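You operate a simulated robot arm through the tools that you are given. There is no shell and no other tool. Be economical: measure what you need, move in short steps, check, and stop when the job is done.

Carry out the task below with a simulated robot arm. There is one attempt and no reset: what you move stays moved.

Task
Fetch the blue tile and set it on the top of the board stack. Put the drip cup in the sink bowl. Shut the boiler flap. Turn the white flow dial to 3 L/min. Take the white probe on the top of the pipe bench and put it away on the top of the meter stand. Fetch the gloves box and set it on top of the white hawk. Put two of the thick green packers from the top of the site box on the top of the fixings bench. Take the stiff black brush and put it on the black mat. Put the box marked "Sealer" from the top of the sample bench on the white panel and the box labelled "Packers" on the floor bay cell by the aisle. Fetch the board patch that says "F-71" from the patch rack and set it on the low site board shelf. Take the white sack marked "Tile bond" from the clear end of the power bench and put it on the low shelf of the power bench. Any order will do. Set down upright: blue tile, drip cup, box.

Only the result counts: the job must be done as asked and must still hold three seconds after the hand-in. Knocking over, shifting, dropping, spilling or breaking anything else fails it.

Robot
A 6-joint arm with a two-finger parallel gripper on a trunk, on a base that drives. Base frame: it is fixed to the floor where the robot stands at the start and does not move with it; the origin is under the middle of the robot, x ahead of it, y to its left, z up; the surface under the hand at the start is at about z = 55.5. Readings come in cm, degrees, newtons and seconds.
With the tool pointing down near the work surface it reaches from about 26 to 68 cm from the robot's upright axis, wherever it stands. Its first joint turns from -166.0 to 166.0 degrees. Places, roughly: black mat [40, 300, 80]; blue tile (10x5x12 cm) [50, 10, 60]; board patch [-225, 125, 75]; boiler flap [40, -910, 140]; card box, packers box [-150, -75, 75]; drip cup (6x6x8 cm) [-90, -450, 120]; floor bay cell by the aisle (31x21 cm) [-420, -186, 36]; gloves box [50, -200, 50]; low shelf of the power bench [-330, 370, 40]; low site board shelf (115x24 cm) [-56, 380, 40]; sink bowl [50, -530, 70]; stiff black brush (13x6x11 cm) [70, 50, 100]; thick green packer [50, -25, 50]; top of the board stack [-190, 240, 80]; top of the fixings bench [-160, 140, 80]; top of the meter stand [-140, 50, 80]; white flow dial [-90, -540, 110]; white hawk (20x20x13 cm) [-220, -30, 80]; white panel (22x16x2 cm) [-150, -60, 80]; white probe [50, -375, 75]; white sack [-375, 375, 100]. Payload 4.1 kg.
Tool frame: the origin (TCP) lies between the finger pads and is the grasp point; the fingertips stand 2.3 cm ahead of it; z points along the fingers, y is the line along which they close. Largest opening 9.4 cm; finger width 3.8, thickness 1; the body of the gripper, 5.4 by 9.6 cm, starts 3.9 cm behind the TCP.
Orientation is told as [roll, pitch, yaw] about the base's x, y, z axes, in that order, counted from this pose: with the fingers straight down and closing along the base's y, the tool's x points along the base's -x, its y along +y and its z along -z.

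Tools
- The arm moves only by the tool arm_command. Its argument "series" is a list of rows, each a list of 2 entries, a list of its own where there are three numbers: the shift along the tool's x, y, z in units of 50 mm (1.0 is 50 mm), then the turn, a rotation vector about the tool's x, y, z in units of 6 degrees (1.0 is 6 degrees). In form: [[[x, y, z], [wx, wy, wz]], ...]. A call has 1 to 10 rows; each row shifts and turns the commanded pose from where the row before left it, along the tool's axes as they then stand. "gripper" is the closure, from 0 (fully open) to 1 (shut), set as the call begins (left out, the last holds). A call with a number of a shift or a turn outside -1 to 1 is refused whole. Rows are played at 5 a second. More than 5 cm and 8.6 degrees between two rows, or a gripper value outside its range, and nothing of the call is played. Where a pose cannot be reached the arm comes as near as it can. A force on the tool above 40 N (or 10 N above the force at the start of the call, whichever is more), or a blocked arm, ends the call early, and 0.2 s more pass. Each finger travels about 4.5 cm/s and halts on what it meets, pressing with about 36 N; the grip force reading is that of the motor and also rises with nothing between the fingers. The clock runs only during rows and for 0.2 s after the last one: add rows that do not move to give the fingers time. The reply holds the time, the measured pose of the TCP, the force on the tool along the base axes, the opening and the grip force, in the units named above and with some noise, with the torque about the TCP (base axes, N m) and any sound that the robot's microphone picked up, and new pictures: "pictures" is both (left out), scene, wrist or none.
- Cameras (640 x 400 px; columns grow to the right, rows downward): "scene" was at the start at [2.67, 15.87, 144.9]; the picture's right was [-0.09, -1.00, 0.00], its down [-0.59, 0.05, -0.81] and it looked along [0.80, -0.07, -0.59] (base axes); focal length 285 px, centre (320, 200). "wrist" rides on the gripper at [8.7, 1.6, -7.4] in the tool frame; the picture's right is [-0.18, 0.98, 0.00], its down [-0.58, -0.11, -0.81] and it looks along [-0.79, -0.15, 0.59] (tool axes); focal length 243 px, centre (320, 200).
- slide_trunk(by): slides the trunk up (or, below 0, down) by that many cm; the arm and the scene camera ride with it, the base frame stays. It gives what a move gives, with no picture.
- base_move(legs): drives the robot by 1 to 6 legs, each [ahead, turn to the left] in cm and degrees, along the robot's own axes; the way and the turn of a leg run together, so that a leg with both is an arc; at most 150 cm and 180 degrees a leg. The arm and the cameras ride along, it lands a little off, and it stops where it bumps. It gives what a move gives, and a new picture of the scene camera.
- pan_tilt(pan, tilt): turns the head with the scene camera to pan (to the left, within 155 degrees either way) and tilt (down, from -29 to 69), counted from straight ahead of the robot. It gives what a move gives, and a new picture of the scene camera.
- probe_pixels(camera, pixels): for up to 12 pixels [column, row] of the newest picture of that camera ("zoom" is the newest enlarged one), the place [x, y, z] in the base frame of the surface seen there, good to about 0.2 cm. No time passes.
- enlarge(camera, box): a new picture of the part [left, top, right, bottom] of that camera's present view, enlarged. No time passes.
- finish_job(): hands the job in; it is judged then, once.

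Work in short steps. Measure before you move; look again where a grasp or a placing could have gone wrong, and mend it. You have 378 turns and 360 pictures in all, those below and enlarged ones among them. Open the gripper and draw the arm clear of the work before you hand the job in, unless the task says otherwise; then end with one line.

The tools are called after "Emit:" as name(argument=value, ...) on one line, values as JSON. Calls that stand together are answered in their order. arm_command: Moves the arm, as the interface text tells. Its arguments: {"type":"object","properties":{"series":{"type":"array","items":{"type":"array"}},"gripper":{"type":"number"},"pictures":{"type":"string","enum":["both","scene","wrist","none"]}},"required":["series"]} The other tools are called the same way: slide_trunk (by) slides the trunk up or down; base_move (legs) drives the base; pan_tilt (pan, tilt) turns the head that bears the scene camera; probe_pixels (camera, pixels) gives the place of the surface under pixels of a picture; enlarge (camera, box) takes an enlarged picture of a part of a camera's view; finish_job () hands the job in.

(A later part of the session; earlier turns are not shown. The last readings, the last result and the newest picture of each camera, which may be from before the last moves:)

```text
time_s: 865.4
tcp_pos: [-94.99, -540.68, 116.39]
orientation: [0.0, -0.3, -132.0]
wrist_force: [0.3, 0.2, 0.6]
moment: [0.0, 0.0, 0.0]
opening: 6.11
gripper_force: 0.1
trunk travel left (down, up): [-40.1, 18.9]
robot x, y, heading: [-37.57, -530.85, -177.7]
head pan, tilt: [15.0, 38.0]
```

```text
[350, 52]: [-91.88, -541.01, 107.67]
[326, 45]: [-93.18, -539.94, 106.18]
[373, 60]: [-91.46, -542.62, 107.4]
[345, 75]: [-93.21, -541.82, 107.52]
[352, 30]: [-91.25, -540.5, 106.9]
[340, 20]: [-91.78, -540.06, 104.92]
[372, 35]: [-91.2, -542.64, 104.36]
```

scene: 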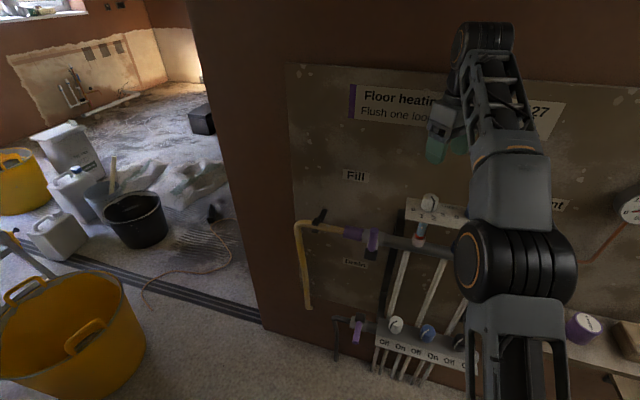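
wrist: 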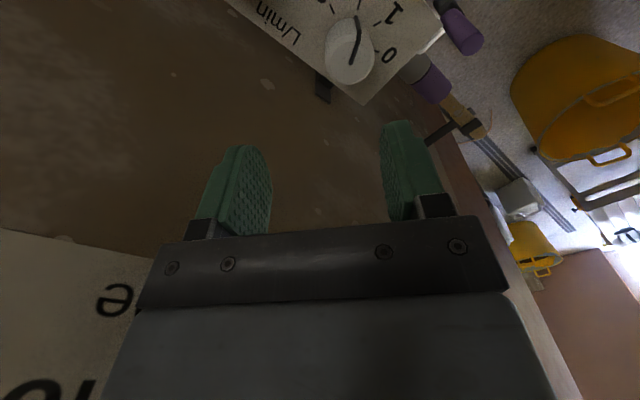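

Knob centre ≈(−92.4, −541.3). I align and descend so the fingers straddle the knob (tips ~1 cm above the plate).

Emit:
arm_command(series=[[[0.26, 0.47, 0], [0, 0, 0]], [[0, 0, 0.8], [0, 0, 0]], [[0, 0, 0.7], [0, 0, 0]], [[0, 0, 0.28], [0, 0, 0]]], pictures="both")

```text
time_s: 866.4
tcp_pos: [-92.22, -541.26, 107.42]
orientation: [0.1, -0.3, -132.0]
wrist_force: [0.3, -0.1, 0.2]
moment: [0.03, 0.02, 0.01]
opening: 6.1
gripper_force: 0.0
trunk travel left (down, up): [-40.1, 18.9]
robot x, y, heading: [-37.44, -531.06, -177.9]
head pan, tilt: [15.0, 38.0]
```

scene: 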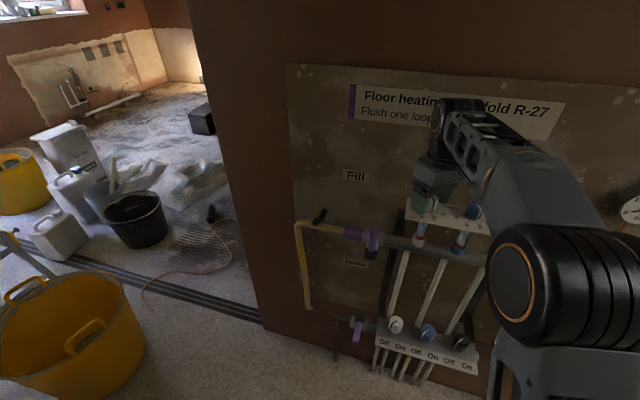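
wrist: 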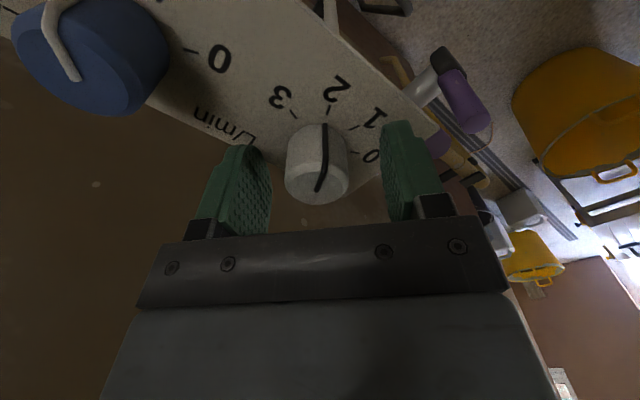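

Knob is centred between the fingers. I close, then rotate +45° (tool z −45°).

Emit:
arm_command(series=[[[0, 0, 0], [0, 0, 0]], [[0, 0, 0], [0, 0, 0]], [[0, 0, 0], [0, 0, 0]], [[0, 0, 0], [0, 0, 0]]], gripper=1, pictures="none")

Emit:
arm_command(series=[[[0, 0, 0], [0, 0, -0.75]], [[0, 0, 0], [0, 0, -0.75]], [[0, 0, 0], [0, 0, -0.75]], [[0, 0, 0], [0, 0, -0.75]], [[0, 0, 0], [0, 0, -0.75]], [[0, 0, 0], [0, 0, -0.75]], [[0, 0, 0], [0, 0, -0.75]], [[0, 0, 0], [0, 0, -0.75]], [[0, 0, 0], [0, 0, -0.75]], [[0, 0, 0], [0, 0, -0.75]]], pictures="wrist")

```text
time_s: 867.4
tcp_pos: [-92.32, -541.09, 107.5]
orientation: [-0.1, -0.4, -132.1]
wrist_force: [-10.8, 6.2, 1.8]
moment: [0.0, 0.68, -0.05]
opening: 3.12
gripper_force: 45.3
trunk travel left (down, up): [-40.1, 18.9]
robot x, y, heading: [-37.38, -531.23, -178.0]
head pan, tilt: [15.0, 38.0]
```

```text
time_s: 869.3
tcp_pos: [-92.54, -541.01, 107.37]
orientation: [-0.7, -0.3, -95.5]
wrist_force: [-11.3, 4.9, -2.4]
moment: [-0.18, 0.12, -0.04]
opening: 3.14
gripper_force: 45.1
trunk travel left (down, up): [-40.1, 18.9]
robot x, y, heading: [-37.81, -530.77, -178.0]
head pan, tilt: [15.0, 38.0]
stopped in row 9: the force on the tool passed its limit at 40 N (the readings are from after the stop); the commanded pose is now the measured one
```

wrist: 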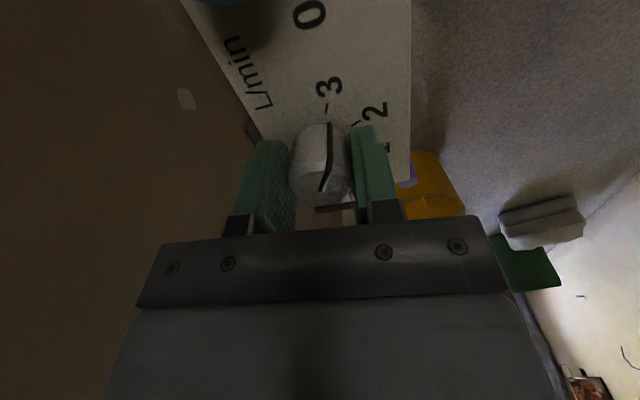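

Rotated 36.5°, stopped by side load from slight off-centre grip. I open to release stress, re-grip at this centre and finish the remaining 8.5°.

Emit:
arm_command(series=[[[0, 0, 0], [0, 0, 0]], [[0, 0, 0], [0, 0, 0]]], gripper=0.5, pictures="none")

Emit:
arm_command(series=[[[0, 0, 0], [0, 0, 0]], [[0, 0, 0], [0, 0, 0]], [[0, 0, 0], [0, 0, 0]]], gripper=1, pictures="wrist")

```text
time_s: 869.9
tcp_pos: [-92.25, -541.28, 107.49]
orientation: [-0.5, -0.4, -95.3]
wrist_force: [0.5, 0.2, -0.4]
moment: [0.0, 0.02, -0.02]
opening: 4.69
gripper_force: 0.1
trunk travel left (down, up): [-40.1, 18.9]
robot x, y, heading: [-37.29, -530.71, -177.7]
head pan, tilt: [15.0, 38.0]
```

```text
time_s: 870.7
tcp_pos: [-92.62, -541.16, 107.46]
orientation: [-0.7, -0.4, -95.3]
wrist_force: [-19.6, -1.4, 7.0]
moment: [-0.19, 0.51, -0.03]
opening: 3.16
gripper_force: 45.3
trunk travel left (down, up): [-40.1, 18.9]
robot x, y, heading: [-37.5, -530.89, -178.0]
head pan, tilt: [15.0, 38.0]
```

wrist: 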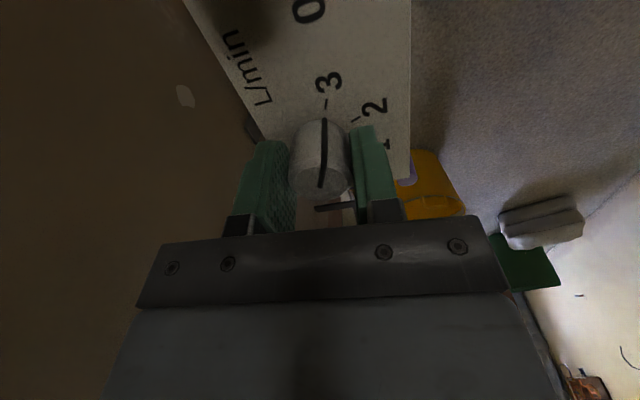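

Pointer looks near 3. I release and lift to read it exactly.

Emit:
arm_command(series=[[[0, 0, 0], [0, 0, 0]], [[0, 0, 0], [0, 0, 0]], [[0, 0, -0.6], [0, 0, 0]], [[0, 0, -0.8], [0, 0, 0]]], gripper=0.35, pictures="none")

Emit:
enlarge(camera="wrist", box=[240, 0, 420, 120])

```text
time_s: 871.7
tcp_pos: [-92.15, -541.46, 114.35]
orientation: [-0.4, -0.3, -95.3]
wrist_force: [0.4, 0.3, -0.1]
moment: [0.0, 0.0, 0.02]
opening: 6.1
gripper_force: 0.1
trunk travel left (down, up): [-40.1, 18.9]
robot x, y, heading: [-37.28, -530.62, -177.7]
head pan, tilt: [15.0, 38.0]
```

```text
3.33 times, centred on (330, 60) of wrist
```

zoom: 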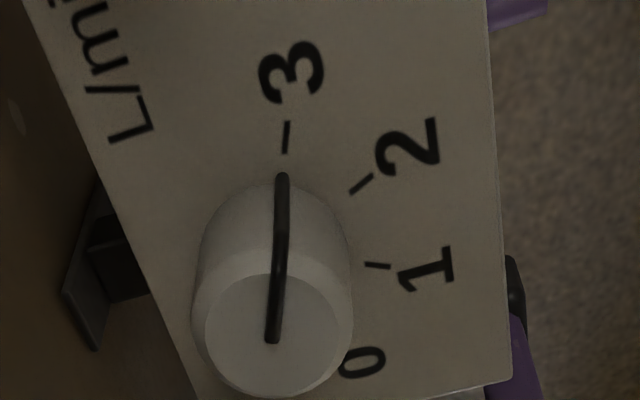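

The pointer lines up with the 3 tick. I confirm numerically.

Emit:
probe_pixels(camera="zoom", pixels=[[282, 176], [282, 200], [287, 135], [272, 335], [278, 270], [278, 330], [375, 265], [361, 184]])

```text
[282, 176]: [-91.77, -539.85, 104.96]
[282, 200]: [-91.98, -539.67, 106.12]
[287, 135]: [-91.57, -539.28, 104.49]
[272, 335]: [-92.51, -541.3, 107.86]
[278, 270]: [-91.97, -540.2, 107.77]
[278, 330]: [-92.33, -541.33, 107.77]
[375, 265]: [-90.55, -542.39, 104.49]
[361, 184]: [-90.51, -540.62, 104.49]
```

Pointer is at 3 (within ~2–3°). I retract and look down the corridor toward the boiler.

Emit:
arm_command(series=[[[0, 1, 0], [0, 0, 0]], [[0, 1, 0], [0, 0, 0]], [[0, 1, 0], [0, 0, 0]], [[0, 1, 0], [0, 0, 0]]], gripper=0, pictures="none")

Emit:
base_move(legs=[[-12, 0], [0, 90]])

Emit:
pan_tilt(pan=10, tilt=20)

```text
time_s: 872.7
tcp_pos: [-72.36, -543.27, 114.32]
orientation: [-0.6, -0.3, -95.3]
wrist_force: [-0.9, -0.3, 0.9]
moment: [0.01, 0.01, 0.01]
opening: 9.39
gripper_force: 0.0
trunk travel left (down, up): [-40.1, 18.9]
robot x, y, heading: [-37.42, -531.21, -178.0]
head pan, tilt: [15.0, 38.0]
```

```text
time_s: 877.7
tcp_pos: [-14.03, -565.51, 114.37]
orientation: [-0.6, -0.3, -6.7]
wrist_force: [0.0, 0.2, -0.9]
moment: [0.01, 0.01, 0.01]
opening: 9.4
gripper_force: 0.0
trunk travel left (down, up): [-40.1, 18.9]
robot x, y, heading: [-25.23, -530.12, -89.3]
head pan, tilt: [15.0, 38.0]
```

scene: 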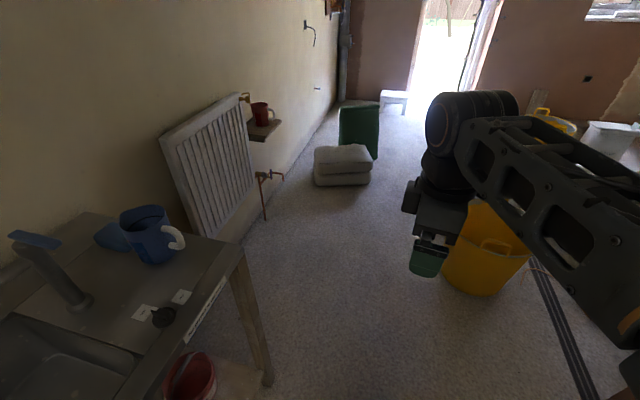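

```text
time_s: 878.5
tcp_pos: [-14.02, -565.65, 114.38]
orientation: [-0.6, -0.3, -6.8]
wrist_force: [0.0, -0.5, 0.6]
moment: [0.01, 0.0, 0.01]
opening: 9.42
gripper_force: 0.1
trunk travel left (down, up): [-40.1, 18.9]
robot x, y, heading: [-25.66, -530.58, -89.4]
head pan, tilt: [10.0, 20.0]
```

scene: 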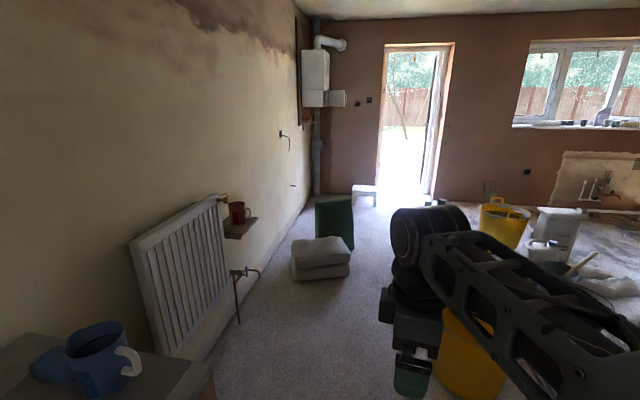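

Emit:
enlarge(camera="scene", box=[270, 20, 400, 130])

Emit:
probe_pixels(camera="scene", pixels=[[315, 75], [337, 98], [310, 97], [345, 98], [300, 275], [350, 262], [335, 230], [365, 190], [450, 390], [470, 330], [385, 260], [375, 205]])

```text
3.64 times, centred on (335, 75) of scene
```

zoom: 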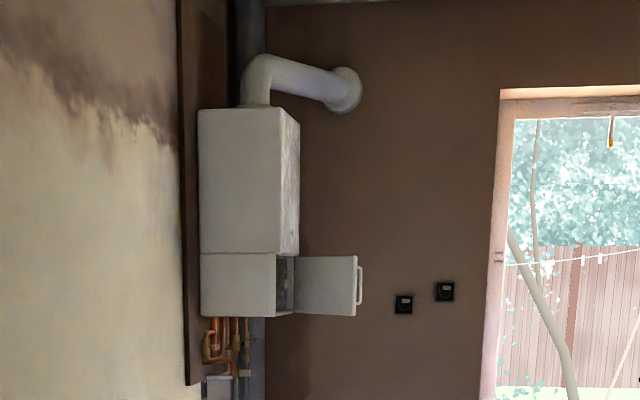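

```text
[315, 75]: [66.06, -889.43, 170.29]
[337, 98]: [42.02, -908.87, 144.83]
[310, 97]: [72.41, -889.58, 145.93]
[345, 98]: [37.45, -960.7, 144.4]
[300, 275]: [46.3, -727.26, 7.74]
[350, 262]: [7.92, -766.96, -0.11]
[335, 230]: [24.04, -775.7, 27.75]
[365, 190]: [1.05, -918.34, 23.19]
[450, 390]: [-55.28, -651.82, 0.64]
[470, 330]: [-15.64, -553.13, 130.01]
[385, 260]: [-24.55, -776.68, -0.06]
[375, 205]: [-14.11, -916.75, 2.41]
```

I check the gap between the sacks and the yellow bucket.

Emit:
pan_tilt(pan=20, tilt=38)

```text
time_s: 879.3
tcp_pos: [-14.01, -565.51, 114.31]
orientation: [-0.4, -0.3, -6.7]
wrist_force: [-0.4, 0.7, -1.0]
moment: [0.0, -0.02, 0.0]
opening: 9.39
gripper_force: 0.0
trunk travel left (down, up): [-40.1, 18.9]
robot x, y, heading: [-25.64, -530.48, -89.1]
head pan, tilt: [20.0, 38.0]
```

scene: 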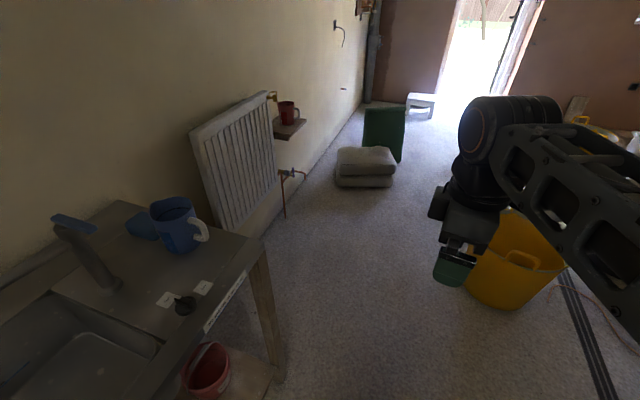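

Emit:
probe_pixels(camera="scene", pixels=[[490, 300], [475, 290], [470, 260], [475, 275], [510, 215], [395, 180], [392, 160], [403, 130], [405, 107], [437, 97], [425, 118], [410, 200]])

```text
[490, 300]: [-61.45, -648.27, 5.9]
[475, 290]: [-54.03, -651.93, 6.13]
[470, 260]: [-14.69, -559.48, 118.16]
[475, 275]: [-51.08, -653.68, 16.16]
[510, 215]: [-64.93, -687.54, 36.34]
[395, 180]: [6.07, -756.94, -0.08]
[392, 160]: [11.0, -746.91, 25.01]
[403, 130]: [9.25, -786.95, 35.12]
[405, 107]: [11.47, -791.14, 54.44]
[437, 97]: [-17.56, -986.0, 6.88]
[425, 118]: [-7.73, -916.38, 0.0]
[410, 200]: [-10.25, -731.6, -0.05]
```

The gap is offset: bucket (left edge x≈−48) at y −640…−690, sacks/board (right edge x≈12) at y −712…−795. I drive to about (−6, −640) first, with the arm tucked, and look.

Emit:
base_move(legs=[[0, 10], [105, 0]])

Emit:
pan_tilt(pan=-25, tilt=38)

```text
time_s: 885.5
tcp_pos: [10.49, -667.95, 114.37]
orientation: [-0.5, -0.3, 2.6]
wrist_force: [0.4, -0.1, -0.2]
moment: [0.0, 0.01, -0.01]
opening: 9.37
gripper_force: 0.2
trunk travel left (down, up): [-40.1, 18.9]
robot x, y, heading: [-6.32, -635.13, -80.3]
head pan, tilt: [20.0, 38.0]
```

scene: 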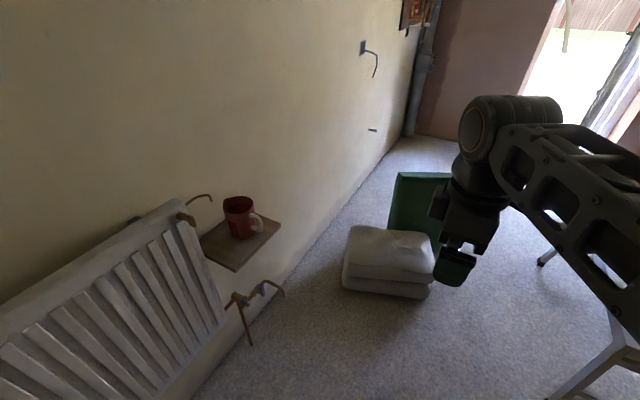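

```text
time_s: 886.6
tcp_pos: [10.45, -667.92, 114.38]
orientation: [-0.5, -0.3, 2.5]
wrist_force: [-0.7, -0.2, -0.4]
moment: [0.0, -0.01, 0.02]
opening: 9.42
gripper_force: 0.0
trunk travel left (down, up): [-40.1, 18.9]
robot x, y, heading: [-6.32, -634.86, -79.9]
head pan, tilt: [-25.0, 38.0]
```

scene: 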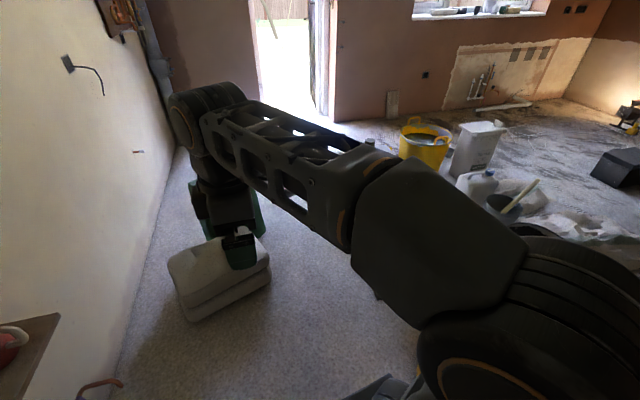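

I pan back and probe the grey table legs at the right that bound the passage.

Emit:
pan_tilt(pan=12, tilt=45)

```text
time_s: 887.6
tcp_pos: [10.48, -667.96, 114.45]
orientation: [-0.5, -0.3, 2.5]
wrist_force: [-0.8, 0.3, 0.4]
moment: [-0.01, 0.0, 0.0]
opening: 9.4
gripper_force: 0.1
trunk travel left (down, up): [-40.1, 18.9]
robot x, y, heading: [-6.66, -635.1, -80.1]
head pan, tilt: [12.0, 45.0]
```

scene: 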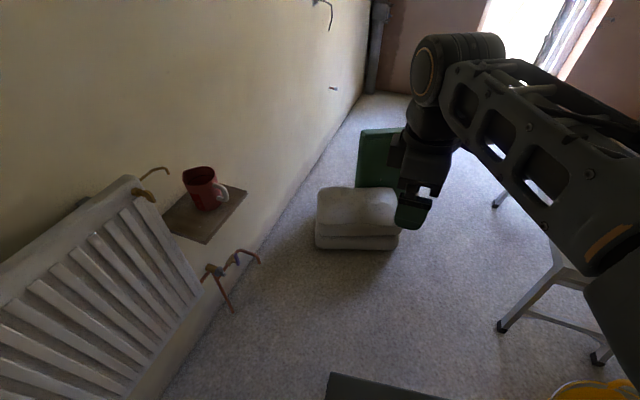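

Emit:
probe_pixels(camera="scene", pixels=[[503, 327], [497, 203], [600, 358], [398, 248], [318, 245], [550, 265], [440, 240], [585, 390], [450, 300], [405, 165]])

```text
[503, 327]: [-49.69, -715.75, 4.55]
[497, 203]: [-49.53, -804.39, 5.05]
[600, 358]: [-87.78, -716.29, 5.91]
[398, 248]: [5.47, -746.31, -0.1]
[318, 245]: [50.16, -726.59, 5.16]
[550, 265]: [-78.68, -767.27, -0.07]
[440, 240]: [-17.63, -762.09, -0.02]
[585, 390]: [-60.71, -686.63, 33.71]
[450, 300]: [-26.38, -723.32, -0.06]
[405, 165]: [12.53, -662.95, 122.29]
```

Passage between table legs (x≈−49) and sacks (x≈11) is 58 cm. I line up on x≈−19, heading −90.

Emit:
base_move(legs=[[0, -24.5], [46, 0], [0, 14.5]])

```text
time_s: 892.5
tcp_pos: [-7.49, -715.13, 114.32]
orientation: [-0.6, -0.3, -8.2]
wrist_force: [-0.1, -0.5, -0.2]
moment: [-0.02, 0.02, 0.0]
opening: 9.39
gripper_force: 0.1
trunk travel left (down, up): [-40.1, 18.9]
robot x, y, heading: [-17.98, -679.59, -90.4]
head pan, tilt: [12.0, 45.0]
```

scene: 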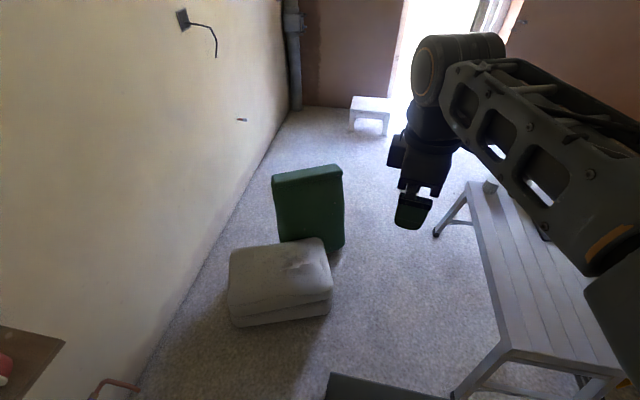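

I probe the lateral limits again from here before passing.

Emit:
probe_pixels(camera="scene", pixels=[[333, 305], [325, 250], [345, 245], [340, 175], [505, 350], [470, 190], [457, 393], [437, 233], [333, 275], [360, 130], [388, 130], [475, 250]])

```text
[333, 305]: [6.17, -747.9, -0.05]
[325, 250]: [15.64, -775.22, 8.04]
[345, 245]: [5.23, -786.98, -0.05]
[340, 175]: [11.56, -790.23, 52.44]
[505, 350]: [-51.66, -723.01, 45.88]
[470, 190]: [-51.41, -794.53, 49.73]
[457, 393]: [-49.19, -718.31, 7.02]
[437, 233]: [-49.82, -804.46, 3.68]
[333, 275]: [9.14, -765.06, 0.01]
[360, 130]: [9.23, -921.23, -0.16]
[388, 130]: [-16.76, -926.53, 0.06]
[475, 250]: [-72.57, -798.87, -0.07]
```

Centre of passage is x≈−20; robot drift leads there. I drive through in two legs.

Emit:
base_move(legs=[[60, 0]])

Emit:
base_move(legs=[[105, 0]])

Emit:
pan_tilt(pan=50, tilt=5)

```text
time_s: 896.4
tcp_pos: [-8.28, -774.22, 114.34]
orientation: [-0.6, -0.4, -8.3]
wrist_force: [0.2, -0.5, 0.0]
moment: [-0.01, 0.03, 0.0]
opening: 9.4
gripper_force: 0.0
trunk travel left (down, up): [-40.1, 18.9]
robot x, y, heading: [-19.19, -738.61, -83.5]
head pan, tilt: [12.0, 45.0]
stopped in leg 1: the robot was blocked; the commanded pose is now the measured one
```

scene: 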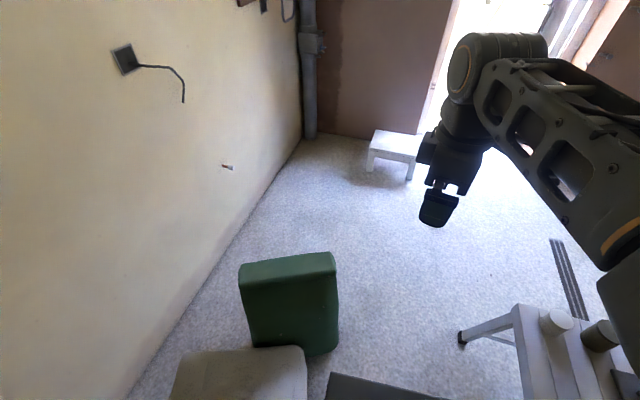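

```text
time_s: 898.0
tcp_pos: [-6.37, -777.76, 114.42]
orientation: [-0.6, -0.3, -5.6]
wrist_force: [0.6, 0.1, -0.5]
moment: [0.0, 0.05, -0.02]
opening: 9.39
gripper_force: 0.0
trunk travel left (down, up): [-40.1, 18.9]
robot x, y, heading: [-19.45, -742.9, -72.4]
head pan, tilt: [12.0, 45.0]
stopped in leg 1: the robot was blocked; the commanded pose is now the measured one
```

scene: 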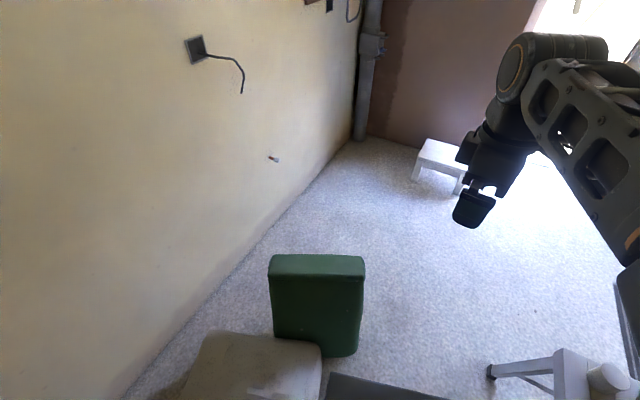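

```text
time_s: 899.1
tcp_pos: [-6.49, -777.85, 114.36]
orientation: [-0.6, -0.3, -5.6]
wrist_force: [0.6, -0.4, -0.6]
moment: [-0.01, 0.0, 0.0]
opening: 9.4
gripper_force: 0.1
trunk travel left (down, up): [-40.1, 18.9]
robot x, y, heading: [-18.9, -742.77, -72.3]
head pan, tilt: [50.0, 5.0]
```

scene: 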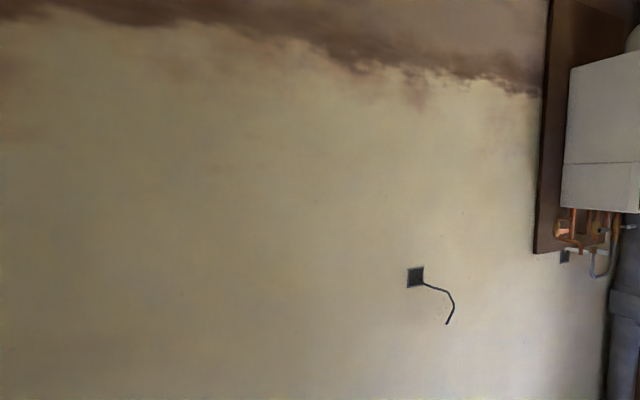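

The base grazed the sacks on its left (pivoting left). I turn right back to −90 and re-measure the sacks before going on.

Emit:
base_move(legs=[[0, -16]])

Emit:
pan_tilt(pan=40, tilt=60)

```text
time_s: 900.7
tcp_pos: [-16.68, -777.8, 114.33]
orientation: [-0.7, -0.2, -21.7]
wrist_force: [0.4, 0.4, 0.4]
moment: [0.01, 0.04, -0.01]
opening: 9.39
gripper_force: 0.1
trunk travel left (down, up): [-40.1, 18.9]
robot x, y, heading: [-20.15, -740.84, -80.6]
head pan, tilt: [50.0, 5.0]
stopped in leg 1: the robot was blocked; the commanded pose is now the measured one
```

scene: 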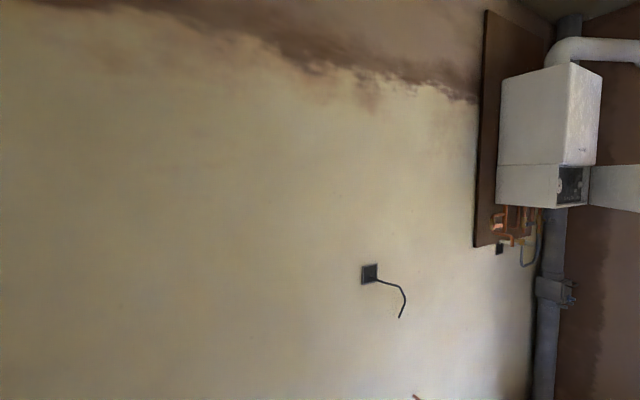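

```text
time_s: 901.9
tcp_pos: [-16.79, -777.76, 114.35]
orientation: [-0.5, -0.3, -21.7]
wrist_force: [0.4, -0.1, 0.2]
moment: [0.0, 0.02, 0.0]
opening: 9.42
gripper_force: 0.0
trunk travel left (down, up): [-40.1, 18.9]
robot x, y, heading: [-19.61, -740.63, -80.9]
head pan, tilt: [40.0, 60.0]
```

scene: 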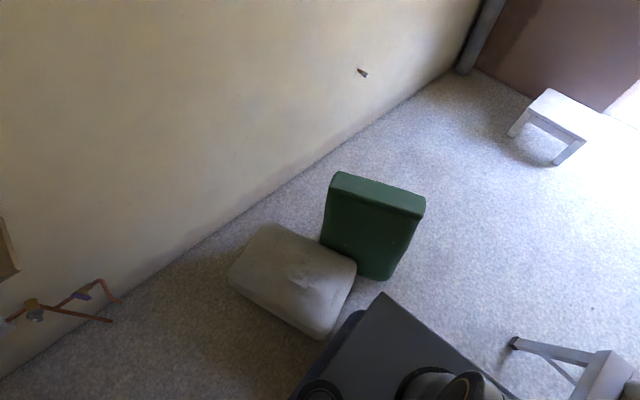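

Emit:
probe_pixels(camera="scene", pixels=[[265, 226], [354, 266], [320, 333], [232, 280], [322, 238], [390, 275], [333, 172], [424, 200], [345, 310], [515, 343]])

Emit:
pan_tilt(pan=-60, tilt=65)

```text
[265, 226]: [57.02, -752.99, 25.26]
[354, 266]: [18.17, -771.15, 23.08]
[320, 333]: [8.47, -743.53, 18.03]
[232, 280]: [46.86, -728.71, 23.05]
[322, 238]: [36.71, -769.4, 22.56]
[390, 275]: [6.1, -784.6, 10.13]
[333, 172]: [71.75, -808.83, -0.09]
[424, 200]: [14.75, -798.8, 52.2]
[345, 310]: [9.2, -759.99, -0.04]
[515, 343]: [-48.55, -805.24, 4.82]
```

```text
time_s: 903.7
tcp_pos: [-16.71, -777.83, 114.51]
orientation: [-0.6, -0.4, -21.7]
wrist_force: [1.5, 0.0, -0.6]
moment: [0.04, 0.02, -0.02]
opening: 9.39
gripper_force: 0.0
trunk travel left (down, up): [-40.1, 18.9]
robot x, y, heading: [-19.97, -740.69, -80.8]
head pan, tilt: [-60.0, 65.0]
```

scene: 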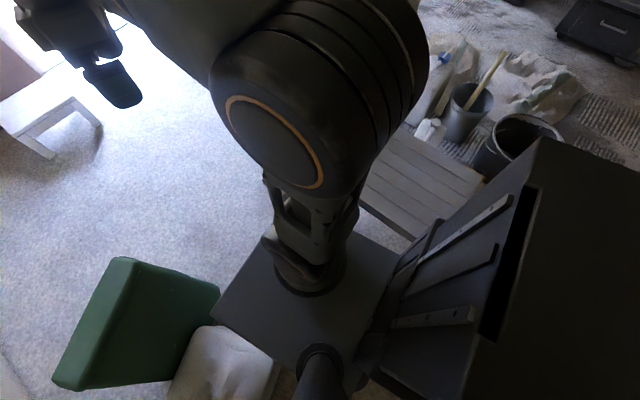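

The right-rear is blocked by a table leg and the left by the sack corner. I look straight down-left to learn the base footprint and actual clearances.

Emit:
pan_tilt(pan=60, tilt=69)

```text
time_s: 905.7
tcp_pos: [-16.67, -777.79, 114.32]
orientation: [-0.5, -0.3, -21.7]
wrist_force: [-0.1, 0.9, -0.1]
moment: [0.02, -0.01, -0.02]
opening: 9.38
gripper_force: 0.0
trunk travel left (down, up): [-40.1, 18.9]
robot x, y, heading: [-19.92, -740.34, -80.9]
head pan, tilt: [60.0, 68.8]
```

scene: 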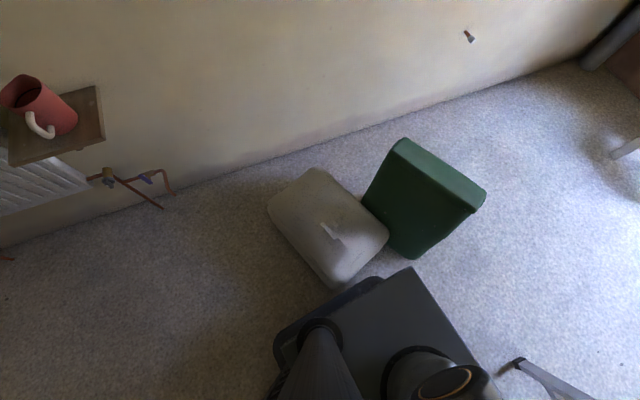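

Emit:
enlarge(camera="scene", box=[250, 230, 450, 370])

Emit:
probe_pixels(camera="scene", pixels=[[372, 281], [350, 292], [320, 310], [285, 333], [278, 350], [335, 285], [330, 280], [412, 256], [405, 262], [388, 236], [345, 284], [360, 276]])

```text
2.86 times, centred on (350, 300) of scene
```

zoom: 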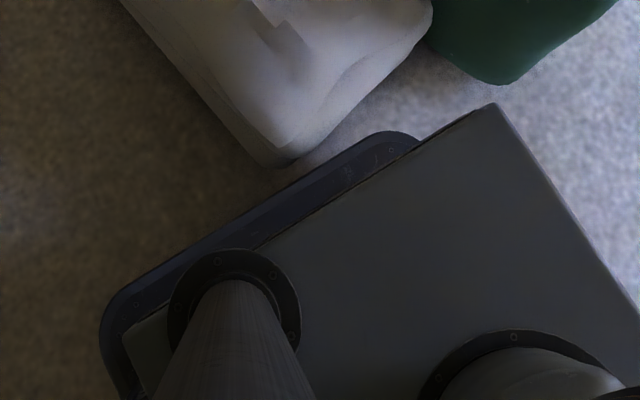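

```text
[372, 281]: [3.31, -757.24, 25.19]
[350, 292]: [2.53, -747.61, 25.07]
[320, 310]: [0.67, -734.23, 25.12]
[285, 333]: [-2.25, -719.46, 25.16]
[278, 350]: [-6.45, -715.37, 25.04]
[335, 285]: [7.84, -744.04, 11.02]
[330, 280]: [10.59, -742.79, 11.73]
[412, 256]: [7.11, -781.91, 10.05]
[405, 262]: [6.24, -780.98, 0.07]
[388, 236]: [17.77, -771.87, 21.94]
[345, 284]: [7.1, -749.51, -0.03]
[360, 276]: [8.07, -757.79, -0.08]
```

Base plate half-width is only ≈22 cm with ≥5 cm to the sack, so contact is probably on the right side. I look down there.

Emit:
pan_tilt(pan=-100, tilt=60)

Emit:
pan_tilt(pan=-20, tilt=69)

```text
time_s: 908.2
tcp_pos: [-16.69, -777.82, 114.28]
orientation: [-0.6, -0.2, -21.7]
wrist_force: [0.8, -0.1, -0.3]
moment: [-0.02, -0.01, -0.02]
opening: 9.42
gripper_force: 0.0
trunk travel left (down, up): [-40.1, 18.9]
robot x, y, heading: [-19.99, -740.45, -81.0]
head pan, tilt: [-100.0, 60.0]
```

scene: 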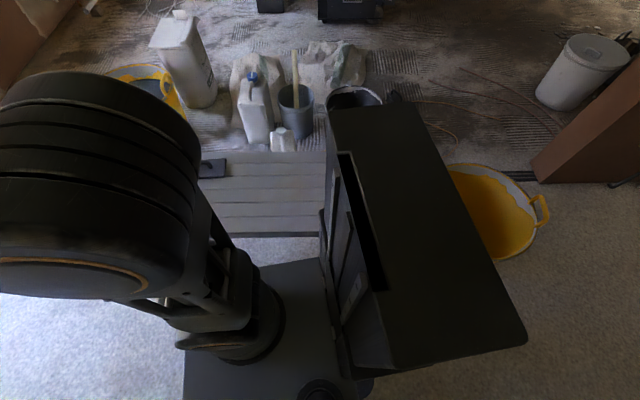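

```text
time_s: 909.7
tcp_pos: [-16.74, -777.71, 114.36]
orientation: [-0.5, -0.3, -21.6]
wrist_force: [-0.1, -0.3, 0.0]
moment: [-0.01, 0.02, -0.04]
opening: 9.4
gripper_force: 0.2
trunk travel left (down, up): [-40.1, 18.9]
robot x, y, heading: [-20.0, -740.94, -81.0]
head pan, tilt: [-20.0, 68.8]
```

scene: 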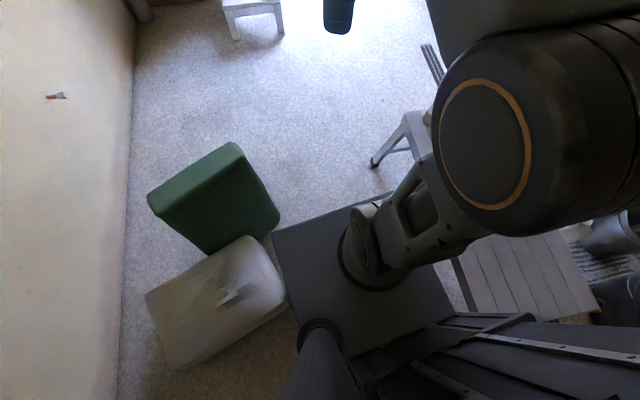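

Emit:
probe_pixels(camera="scene", pixels=[[455, 262], [468, 305], [452, 316], [440, 300], [462, 285], [395, 195], [375, 160], [410, 120], [272, 230], [290, 300], [455, 322], [390, 192]])

Emit:
enlarge(camera="scene", box=[360, 180, 520, 340])

```text
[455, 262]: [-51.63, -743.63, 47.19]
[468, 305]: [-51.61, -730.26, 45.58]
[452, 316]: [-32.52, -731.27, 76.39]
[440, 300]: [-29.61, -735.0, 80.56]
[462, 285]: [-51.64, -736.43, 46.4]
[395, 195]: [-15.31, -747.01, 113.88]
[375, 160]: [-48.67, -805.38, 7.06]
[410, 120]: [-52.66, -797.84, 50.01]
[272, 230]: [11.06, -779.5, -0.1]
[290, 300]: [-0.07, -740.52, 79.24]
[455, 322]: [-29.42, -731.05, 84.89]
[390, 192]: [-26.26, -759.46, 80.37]
```

```text
2.50 times, centred on (440, 260) of scene
```

zoom: 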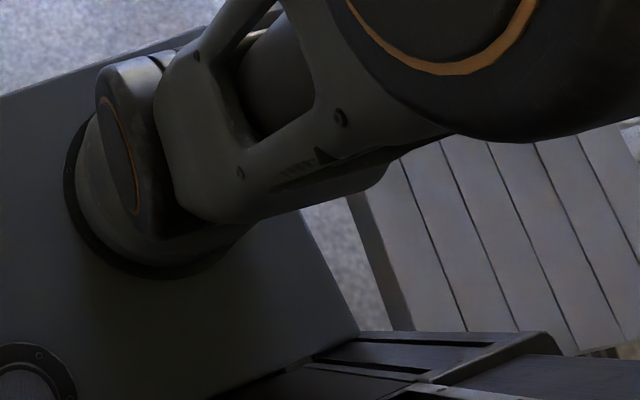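

The visible gaps look fine on both sides. I test with a small right turn.

Emit:
base_move(legs=[[0, -5]])

```text
time_s: 910.6
tcp_pos: [-20.15, -777.44, 114.47]
orientation: [-0.6, -0.4, -26.6]
wrist_force: [-0.9, 0.4, 0.2]
moment: [0.0, 0.02, 0.0]
opening: 9.42
gripper_force: 0.0
trunk travel left (down, up): [-40.1, 18.9]
robot x, y, heading: [-20.33, -740.33, -83.3]
head pan, tilt: [-20.0, 68.8]
```

scene: 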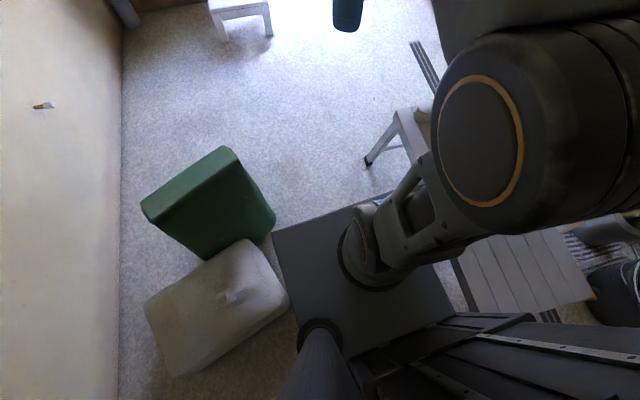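

The turn only achieved half. I try backing up 8 cm to find the free direction.

Emit:
base_move(legs=[[-8, 0]])

```text
time_s: 911.6
tcp_pos: [-20.98, -769.26, 114.49]
orientation: [-0.7, -0.2, -26.6]
wrist_force: [0.4, 0.3, 0.6]
moment: [-0.01, -0.01, -0.02]
opening: 9.41
gripper_force: 0.0
trunk travel left (down, up): [-40.1, 18.9]
robot x, y, heading: [-21.32, -731.94, -83.1]
head pan, tilt: [-20.0, 68.8]
```

scene: 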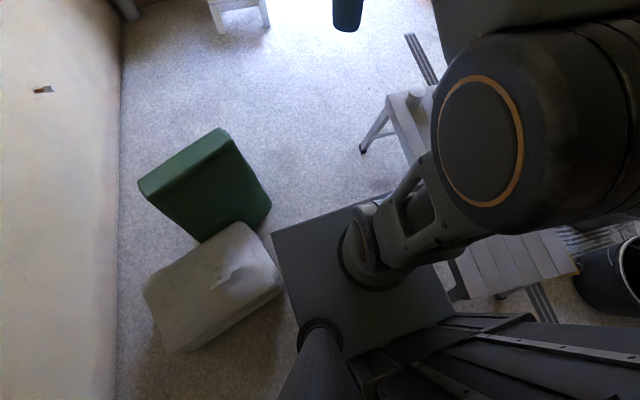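

Backing is free. Now turn right to about −92.

Emit:
base_move(legs=[[-10, 0], [0, -9]])

```text
time_s: 913.5
tcp_pos: [-28.09, -758.82, 114.42]
orientation: [-0.7, -0.3, -35.7]
wrist_force: [0.4, -0.3, 0.9]
moment: [-0.04, -0.02, 0.0]
opening: 9.39
gripper_force: 0.0
trunk travel left (down, up): [-40.1, 18.9]
robot x, y, heading: [-22.46, -722.22, -92.3]
head pan, tilt: [-20.0, 68.8]
```

scene: 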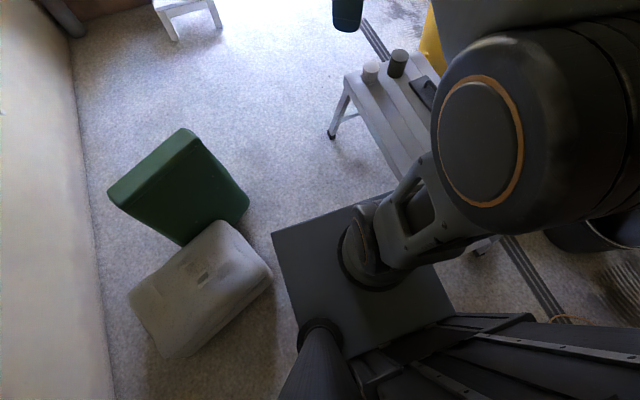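

Free now at (−22.5, −722). I take small steps: turn to about −87.5 and advance 30.

Emit:
base_move(legs=[[0, 4], [30, 0]])

```text
time_s: 916.0
tcp_pos: [-24.86, -789.96, 114.36]
orientation: [-0.7, -0.3, -32.1]
wrist_force: [-0.3, 0.2, 0.0]
moment: [0.01, 0.0, 0.03]
opening: 9.38
gripper_force: 0.1
trunk travel left (down, up): [-40.1, 18.9]
robot x, y, heading: [-21.37, -752.98, -88.8]
head pan, tilt: [-20.0, 68.8]
```

scene: 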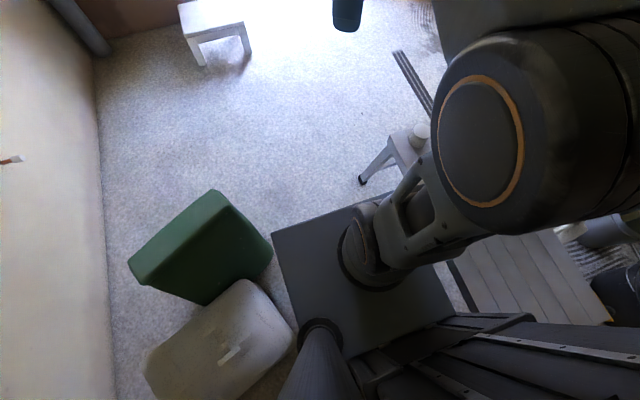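

Good, no contact. Next 30 cm at heading ≈ −90.

Emit:
base_move(legs=[[0, -1.2], [30, 0]])

```text
time_s: 918.4
tcp_pos: [-25.46, -820.59, 114.43]
orientation: [-0.7, -0.2, -33.2]
wrist_force: [-0.3, 0.1, -0.3]
moment: [-0.01, 0.02, 0.04]
opening: 9.4
gripper_force: 0.1
trunk travel left (down, up): [-40.1, 18.9]
robot x, y, heading: [-21.62, -783.75, -89.6]
head pan, tilt: [-20.0, 68.8]
```

scene: 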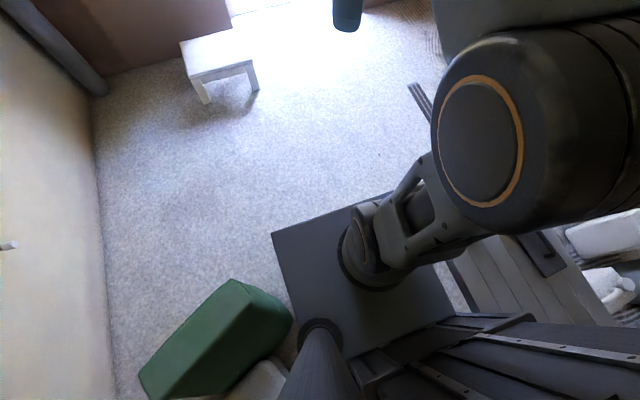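

Still free. I continue 33 and then 28 cm.

Emit:
base_move(legs=[[33, 0]])

Emit:
pan_tilt(pan=40, tilt=12)

```text
time_s: 920.6
tcp_pos: [-25.78, -853.66, 114.44]
orientation: [-0.6, -0.4, -33.6]
wrist_force: [1.0, -0.4, -0.7]
moment: [0.01, -0.01, 0.01]
opening: 9.39
gripper_force: 0.1
trunk travel left (down, up): [-40.1, 18.9]
robot x, y, heading: [-21.36, -816.83, -90.2]
head pan, tilt: [-20.0, 68.8]
```

scene: 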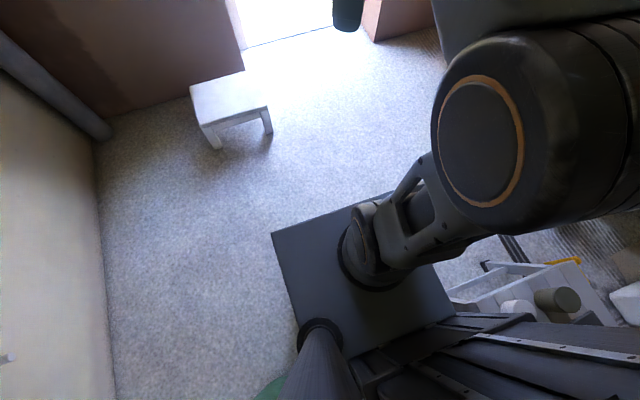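

```text
time_s: 921.9
tcp_pos: [-25.82, -853.61, 114.36]
orientation: [-0.7, -0.3, -33.6]
wrist_force: [0.3, 0.2, 0.9]
moment: [0.01, 0.01, 0.0]
opening: 9.41
gripper_force: 0.0
trunk travel left (down, up): [-40.1, 18.9]
robot x, y, heading: [-21.41, -816.9, -90.4]
head pan, tilt: [40.0, 12.0]
```

scene: 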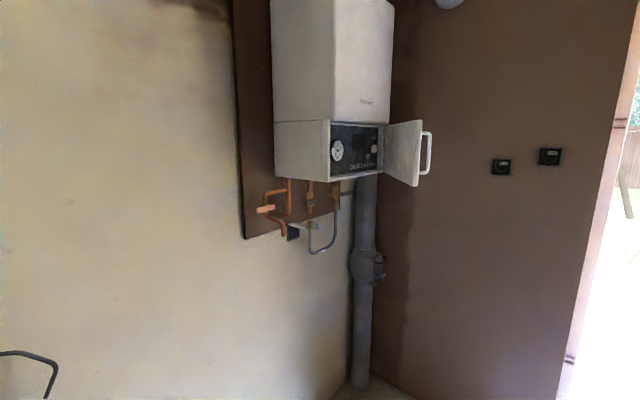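

Through. The flap (with bar handle) is open at the boiler's right front edge. I zoom and probe.

Emit:
enlarge(camera="scene", box=[260, 90, 460, 210])

Emit:
probe_pixels(camera="scene", pixels=[[332, 122], [383, 125], [330, 178], [380, 170], [388, 125], [420, 122], [415, 185], [386, 172], [430, 135], [428, 170], [405, 150], [355, 150]])

```text
3.20 times, centred on (360, 150) of scene
```

zoom: 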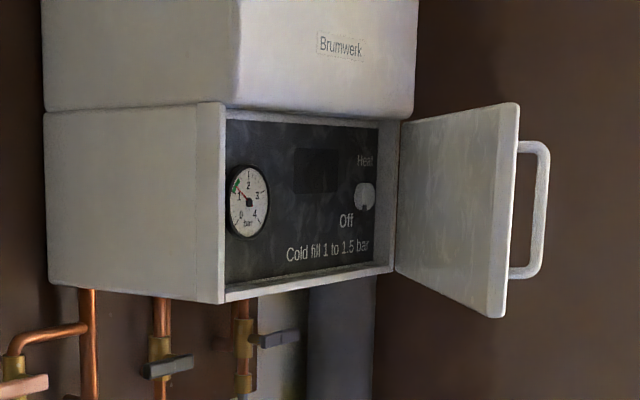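

```text
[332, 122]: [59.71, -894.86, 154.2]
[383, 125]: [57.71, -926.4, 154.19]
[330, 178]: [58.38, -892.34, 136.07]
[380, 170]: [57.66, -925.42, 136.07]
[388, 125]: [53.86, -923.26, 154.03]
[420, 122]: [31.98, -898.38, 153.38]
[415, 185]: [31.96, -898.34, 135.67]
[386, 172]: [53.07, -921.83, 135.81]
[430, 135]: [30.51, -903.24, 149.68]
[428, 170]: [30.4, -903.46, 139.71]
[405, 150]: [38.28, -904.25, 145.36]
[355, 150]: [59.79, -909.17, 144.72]
```

Hinge ≈(56,−925.5), free end (32,−898): open ~41°. I'll push its outer face with closed fingers pointing +x at y≈−911, z≈145. I drive to (−5, −868) facing +x.

Emit:
base_move(legs=[[50, 0], [0, 90], [15, 0]])

Emit:
slide_trunk(by=18.5)

Emit:
pan_tilt(pan=-15, tilt=20)

```text
time_s: 929.5
tcp_pos: [29.82, -872.33, 114.52]
orientation: [-0.7, -0.3, 54.6]
wrist_force: [1.3, 0.2, -0.2]
moment: [0.02, 0.02, 0.01]
opening: 9.41
gripper_force: 0.1
trunk travel left (down, up): [-40.1, 18.9]
robot x, y, heading: [-7.25, -866.89, -1.7]
head pan, tilt: [40.0, 12.0]
```

scene: 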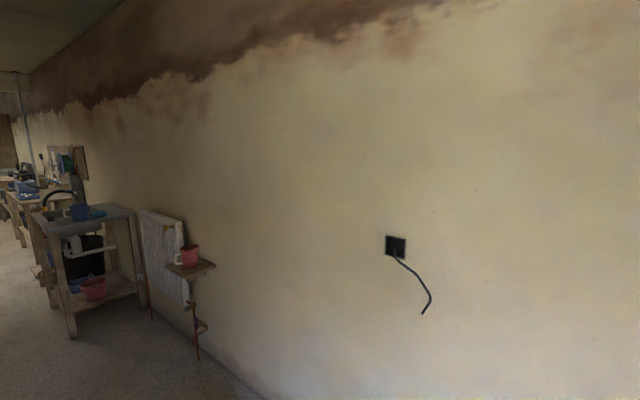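

```text
time_s: 931.6
tcp_pos: [29.8, -872.31, 132.86]
orientation: [-0.7, -0.2, 54.6]
wrist_force: [0.0, -0.3, -0.1]
moment: [-0.02, 0.0, -0.01]
opening: 9.4
gripper_force: 0.1
trunk travel left (down, up): [-58.6, 0.4]
robot x, y, heading: [-7.27, -867.15, -2.0]
head pan, tilt: [40.0, 12.0]
```

```text
time_s: 932.8
tcp_pos: [29.77, -872.33, 133.07]
orientation: [-0.7, -0.3, 54.6]
wrist_force: [-0.9, -0.4, -0.1]
moment: [0.01, -0.01, 0.0]
opening: 9.4
gripper_force: 0.1
trunk travel left (down, up): [-58.6, 0.4]
robot x, y, heading: [-6.64, -866.95, -2.2]
head pan, tilt: [-15.0, 20.0]
```

scene: 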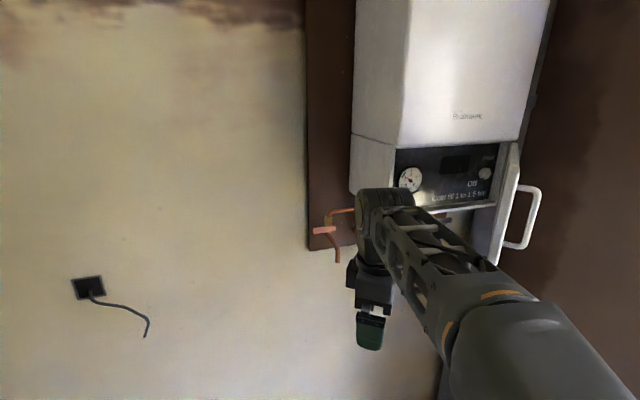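

I move the hand around the door's free end to (15, −905) and unwind yaw to 0.

Emit:
arm_command(series=[[[0.89, -0.17, 0], [0, 0, 0]], [[0.89, -0.17, 0], [0, 0, 0]], [[0.89, -0.17, 0], [0, 0, 0]], [[0.89, -0.17, 0], [0, 0, 0]], [[0.89, -0.17, 0], [0, 0, 0]], [[0.89, -0.17, 0], [0, 0, 0]], [[0.89, -0.17, 0], [0, 0, 0]], [[0.89, -0.17, 0], [0, 0, 0]]], gripper=1, pictures="none")

Emit:
arm_command(series=[[[0, 0, 0], [0, 0, 1]], [[0, 0, 0], [0, 0, 1]], [[0, 0, 0], [0, 0, 1]], [[0, 0, 0], [0, 0, 1]], [[0, 0, 0], [0, 0, 1]], [[0, 0, 0], [0, 0, 1]], [[0, 0, 0], [0, 0, 1]], [[0, 0, 0], [0, 0, 1]], [[0, 0, 0], [0, 0, 1]]], pictures="scene")

```text
time_s: 934.6
tcp_pos: [14.54, -905.62, 132.8]
orientation: [-0.6, -0.4, 54.6]
wrist_force: [0.1, 0.0, 0.4]
moment: [-0.01, -0.01, -0.04]
opening: 0.0
gripper_force: 36.5
trunk travel left (down, up): [-58.6, 0.4]
robot x, y, heading: [-7.03, -867.19, -2.0]
head pan, tilt: [-15.0, 20.0]
```

```text
time_s: 936.6
tcp_pos: [14.61, -905.41, 132.76]
orientation: [0.0, -0.7, 0.5]
wrist_force: [0.6, 0.2, -0.1]
moment: [-0.01, -0.01, 0.01]
opening: 0.01
gripper_force: 36.0
trunk travel left (down, up): [-58.6, 0.4]
robot x, y, heading: [-7.06, -867.16, -2.1]
head pan, tilt: [-15.0, 20.0]
```

scene: 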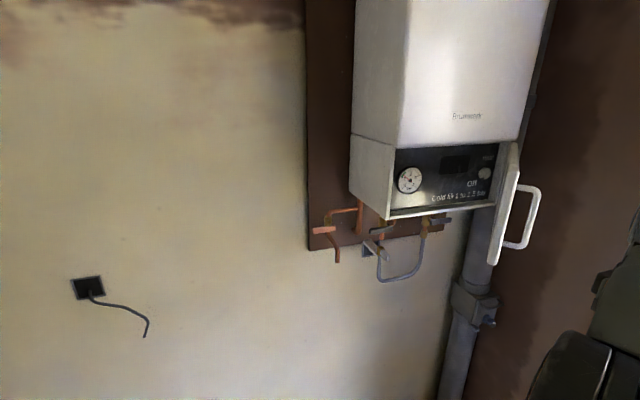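

I pitch the gripper forward to horizontal (+x).

Emit:
arm_command(series=[[[0, 0, 0], [0, -1, 0]], [[0, 0, 0], [0, -1, 0]], [[0, 0, 0], [0, -1, 0]], [[0, 0, 0], [0, -1, 0]], [[0, 0, 0], [0, -1, 0]], [[0, 0, 0], [0, -1, 0]], [[0, 0, 0], [0, -1, 0]], [[0, 0, 0], [0, -1, 0]]], pictures="none")

Emit:
arm_command(series=[[[0, 0, 0], [0, -1, 0]], [[0, 0, 0], [0, -1, 0]], [[0, 0, 0], [0, -1, 0]], [[0, 0, 0], [0, -1, 0]], [[0, 0, 0], [0, -1, 0]], [[0, 0, 0], [0, -1, 0]], [[0, 0, 0], [0, -1, 0]]], pictures="none")

Emit:
pan_tilt(pan=-40, tilt=20)

```text
time_s: 938.4
tcp_pos: [14.63, -905.28, 132.75]
orientation: [-0.2, -49.0, 0.7]
wrist_force: [0.9, -0.3, 0.1]
moment: [0.03, 0.02, -0.01]
opening: 0.01
gripper_force: 36.1
trunk travel left (down, up): [-58.6, 0.4]
robot x, y, heading: [-7.21, -866.96, -2.1]
head pan, tilt: [-15.0, 20.0]
```

```text
time_s: 940.0
tcp_pos: [14.73, -905.28, 132.84]
orientation: [-173.7, -89.2, 174.3]
wrist_force: [-0.6, -0.3, -0.9]
moment: [0.01, 0.0, -0.02]
opening: 0.0
gripper_force: 36.0
trunk travel left (down, up): [-58.6, 0.4]
robot x, y, heading: [-6.92, -867.25, -2.0]
head pan, tilt: [-15.0, 20.0]
```

```text
time_s: 940.9
tcp_pos: [14.72, -905.37, 132.74]
orientation: [-170.2, -89.3, 170.8]
wrist_force: [0.0, -0.3, -1.4]
moment: [0.01, -0.02, 0.01]
opening: 0.0
gripper_force: 35.7
trunk travel left (down, up): [-58.6, 0.4]
robot x, y, heading: [-6.85, -867.22, -2.1]
head pan, tilt: [-40.0, 20.0]
```

scene: 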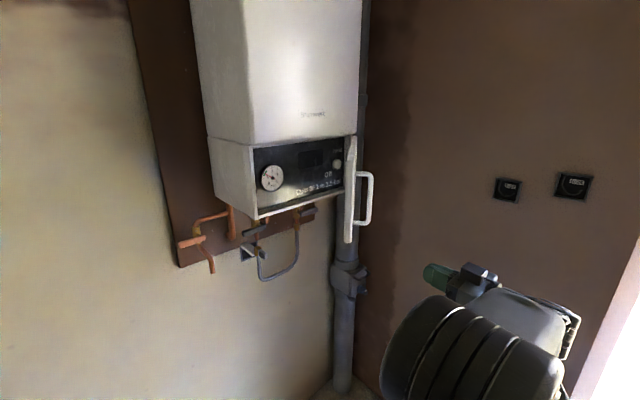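

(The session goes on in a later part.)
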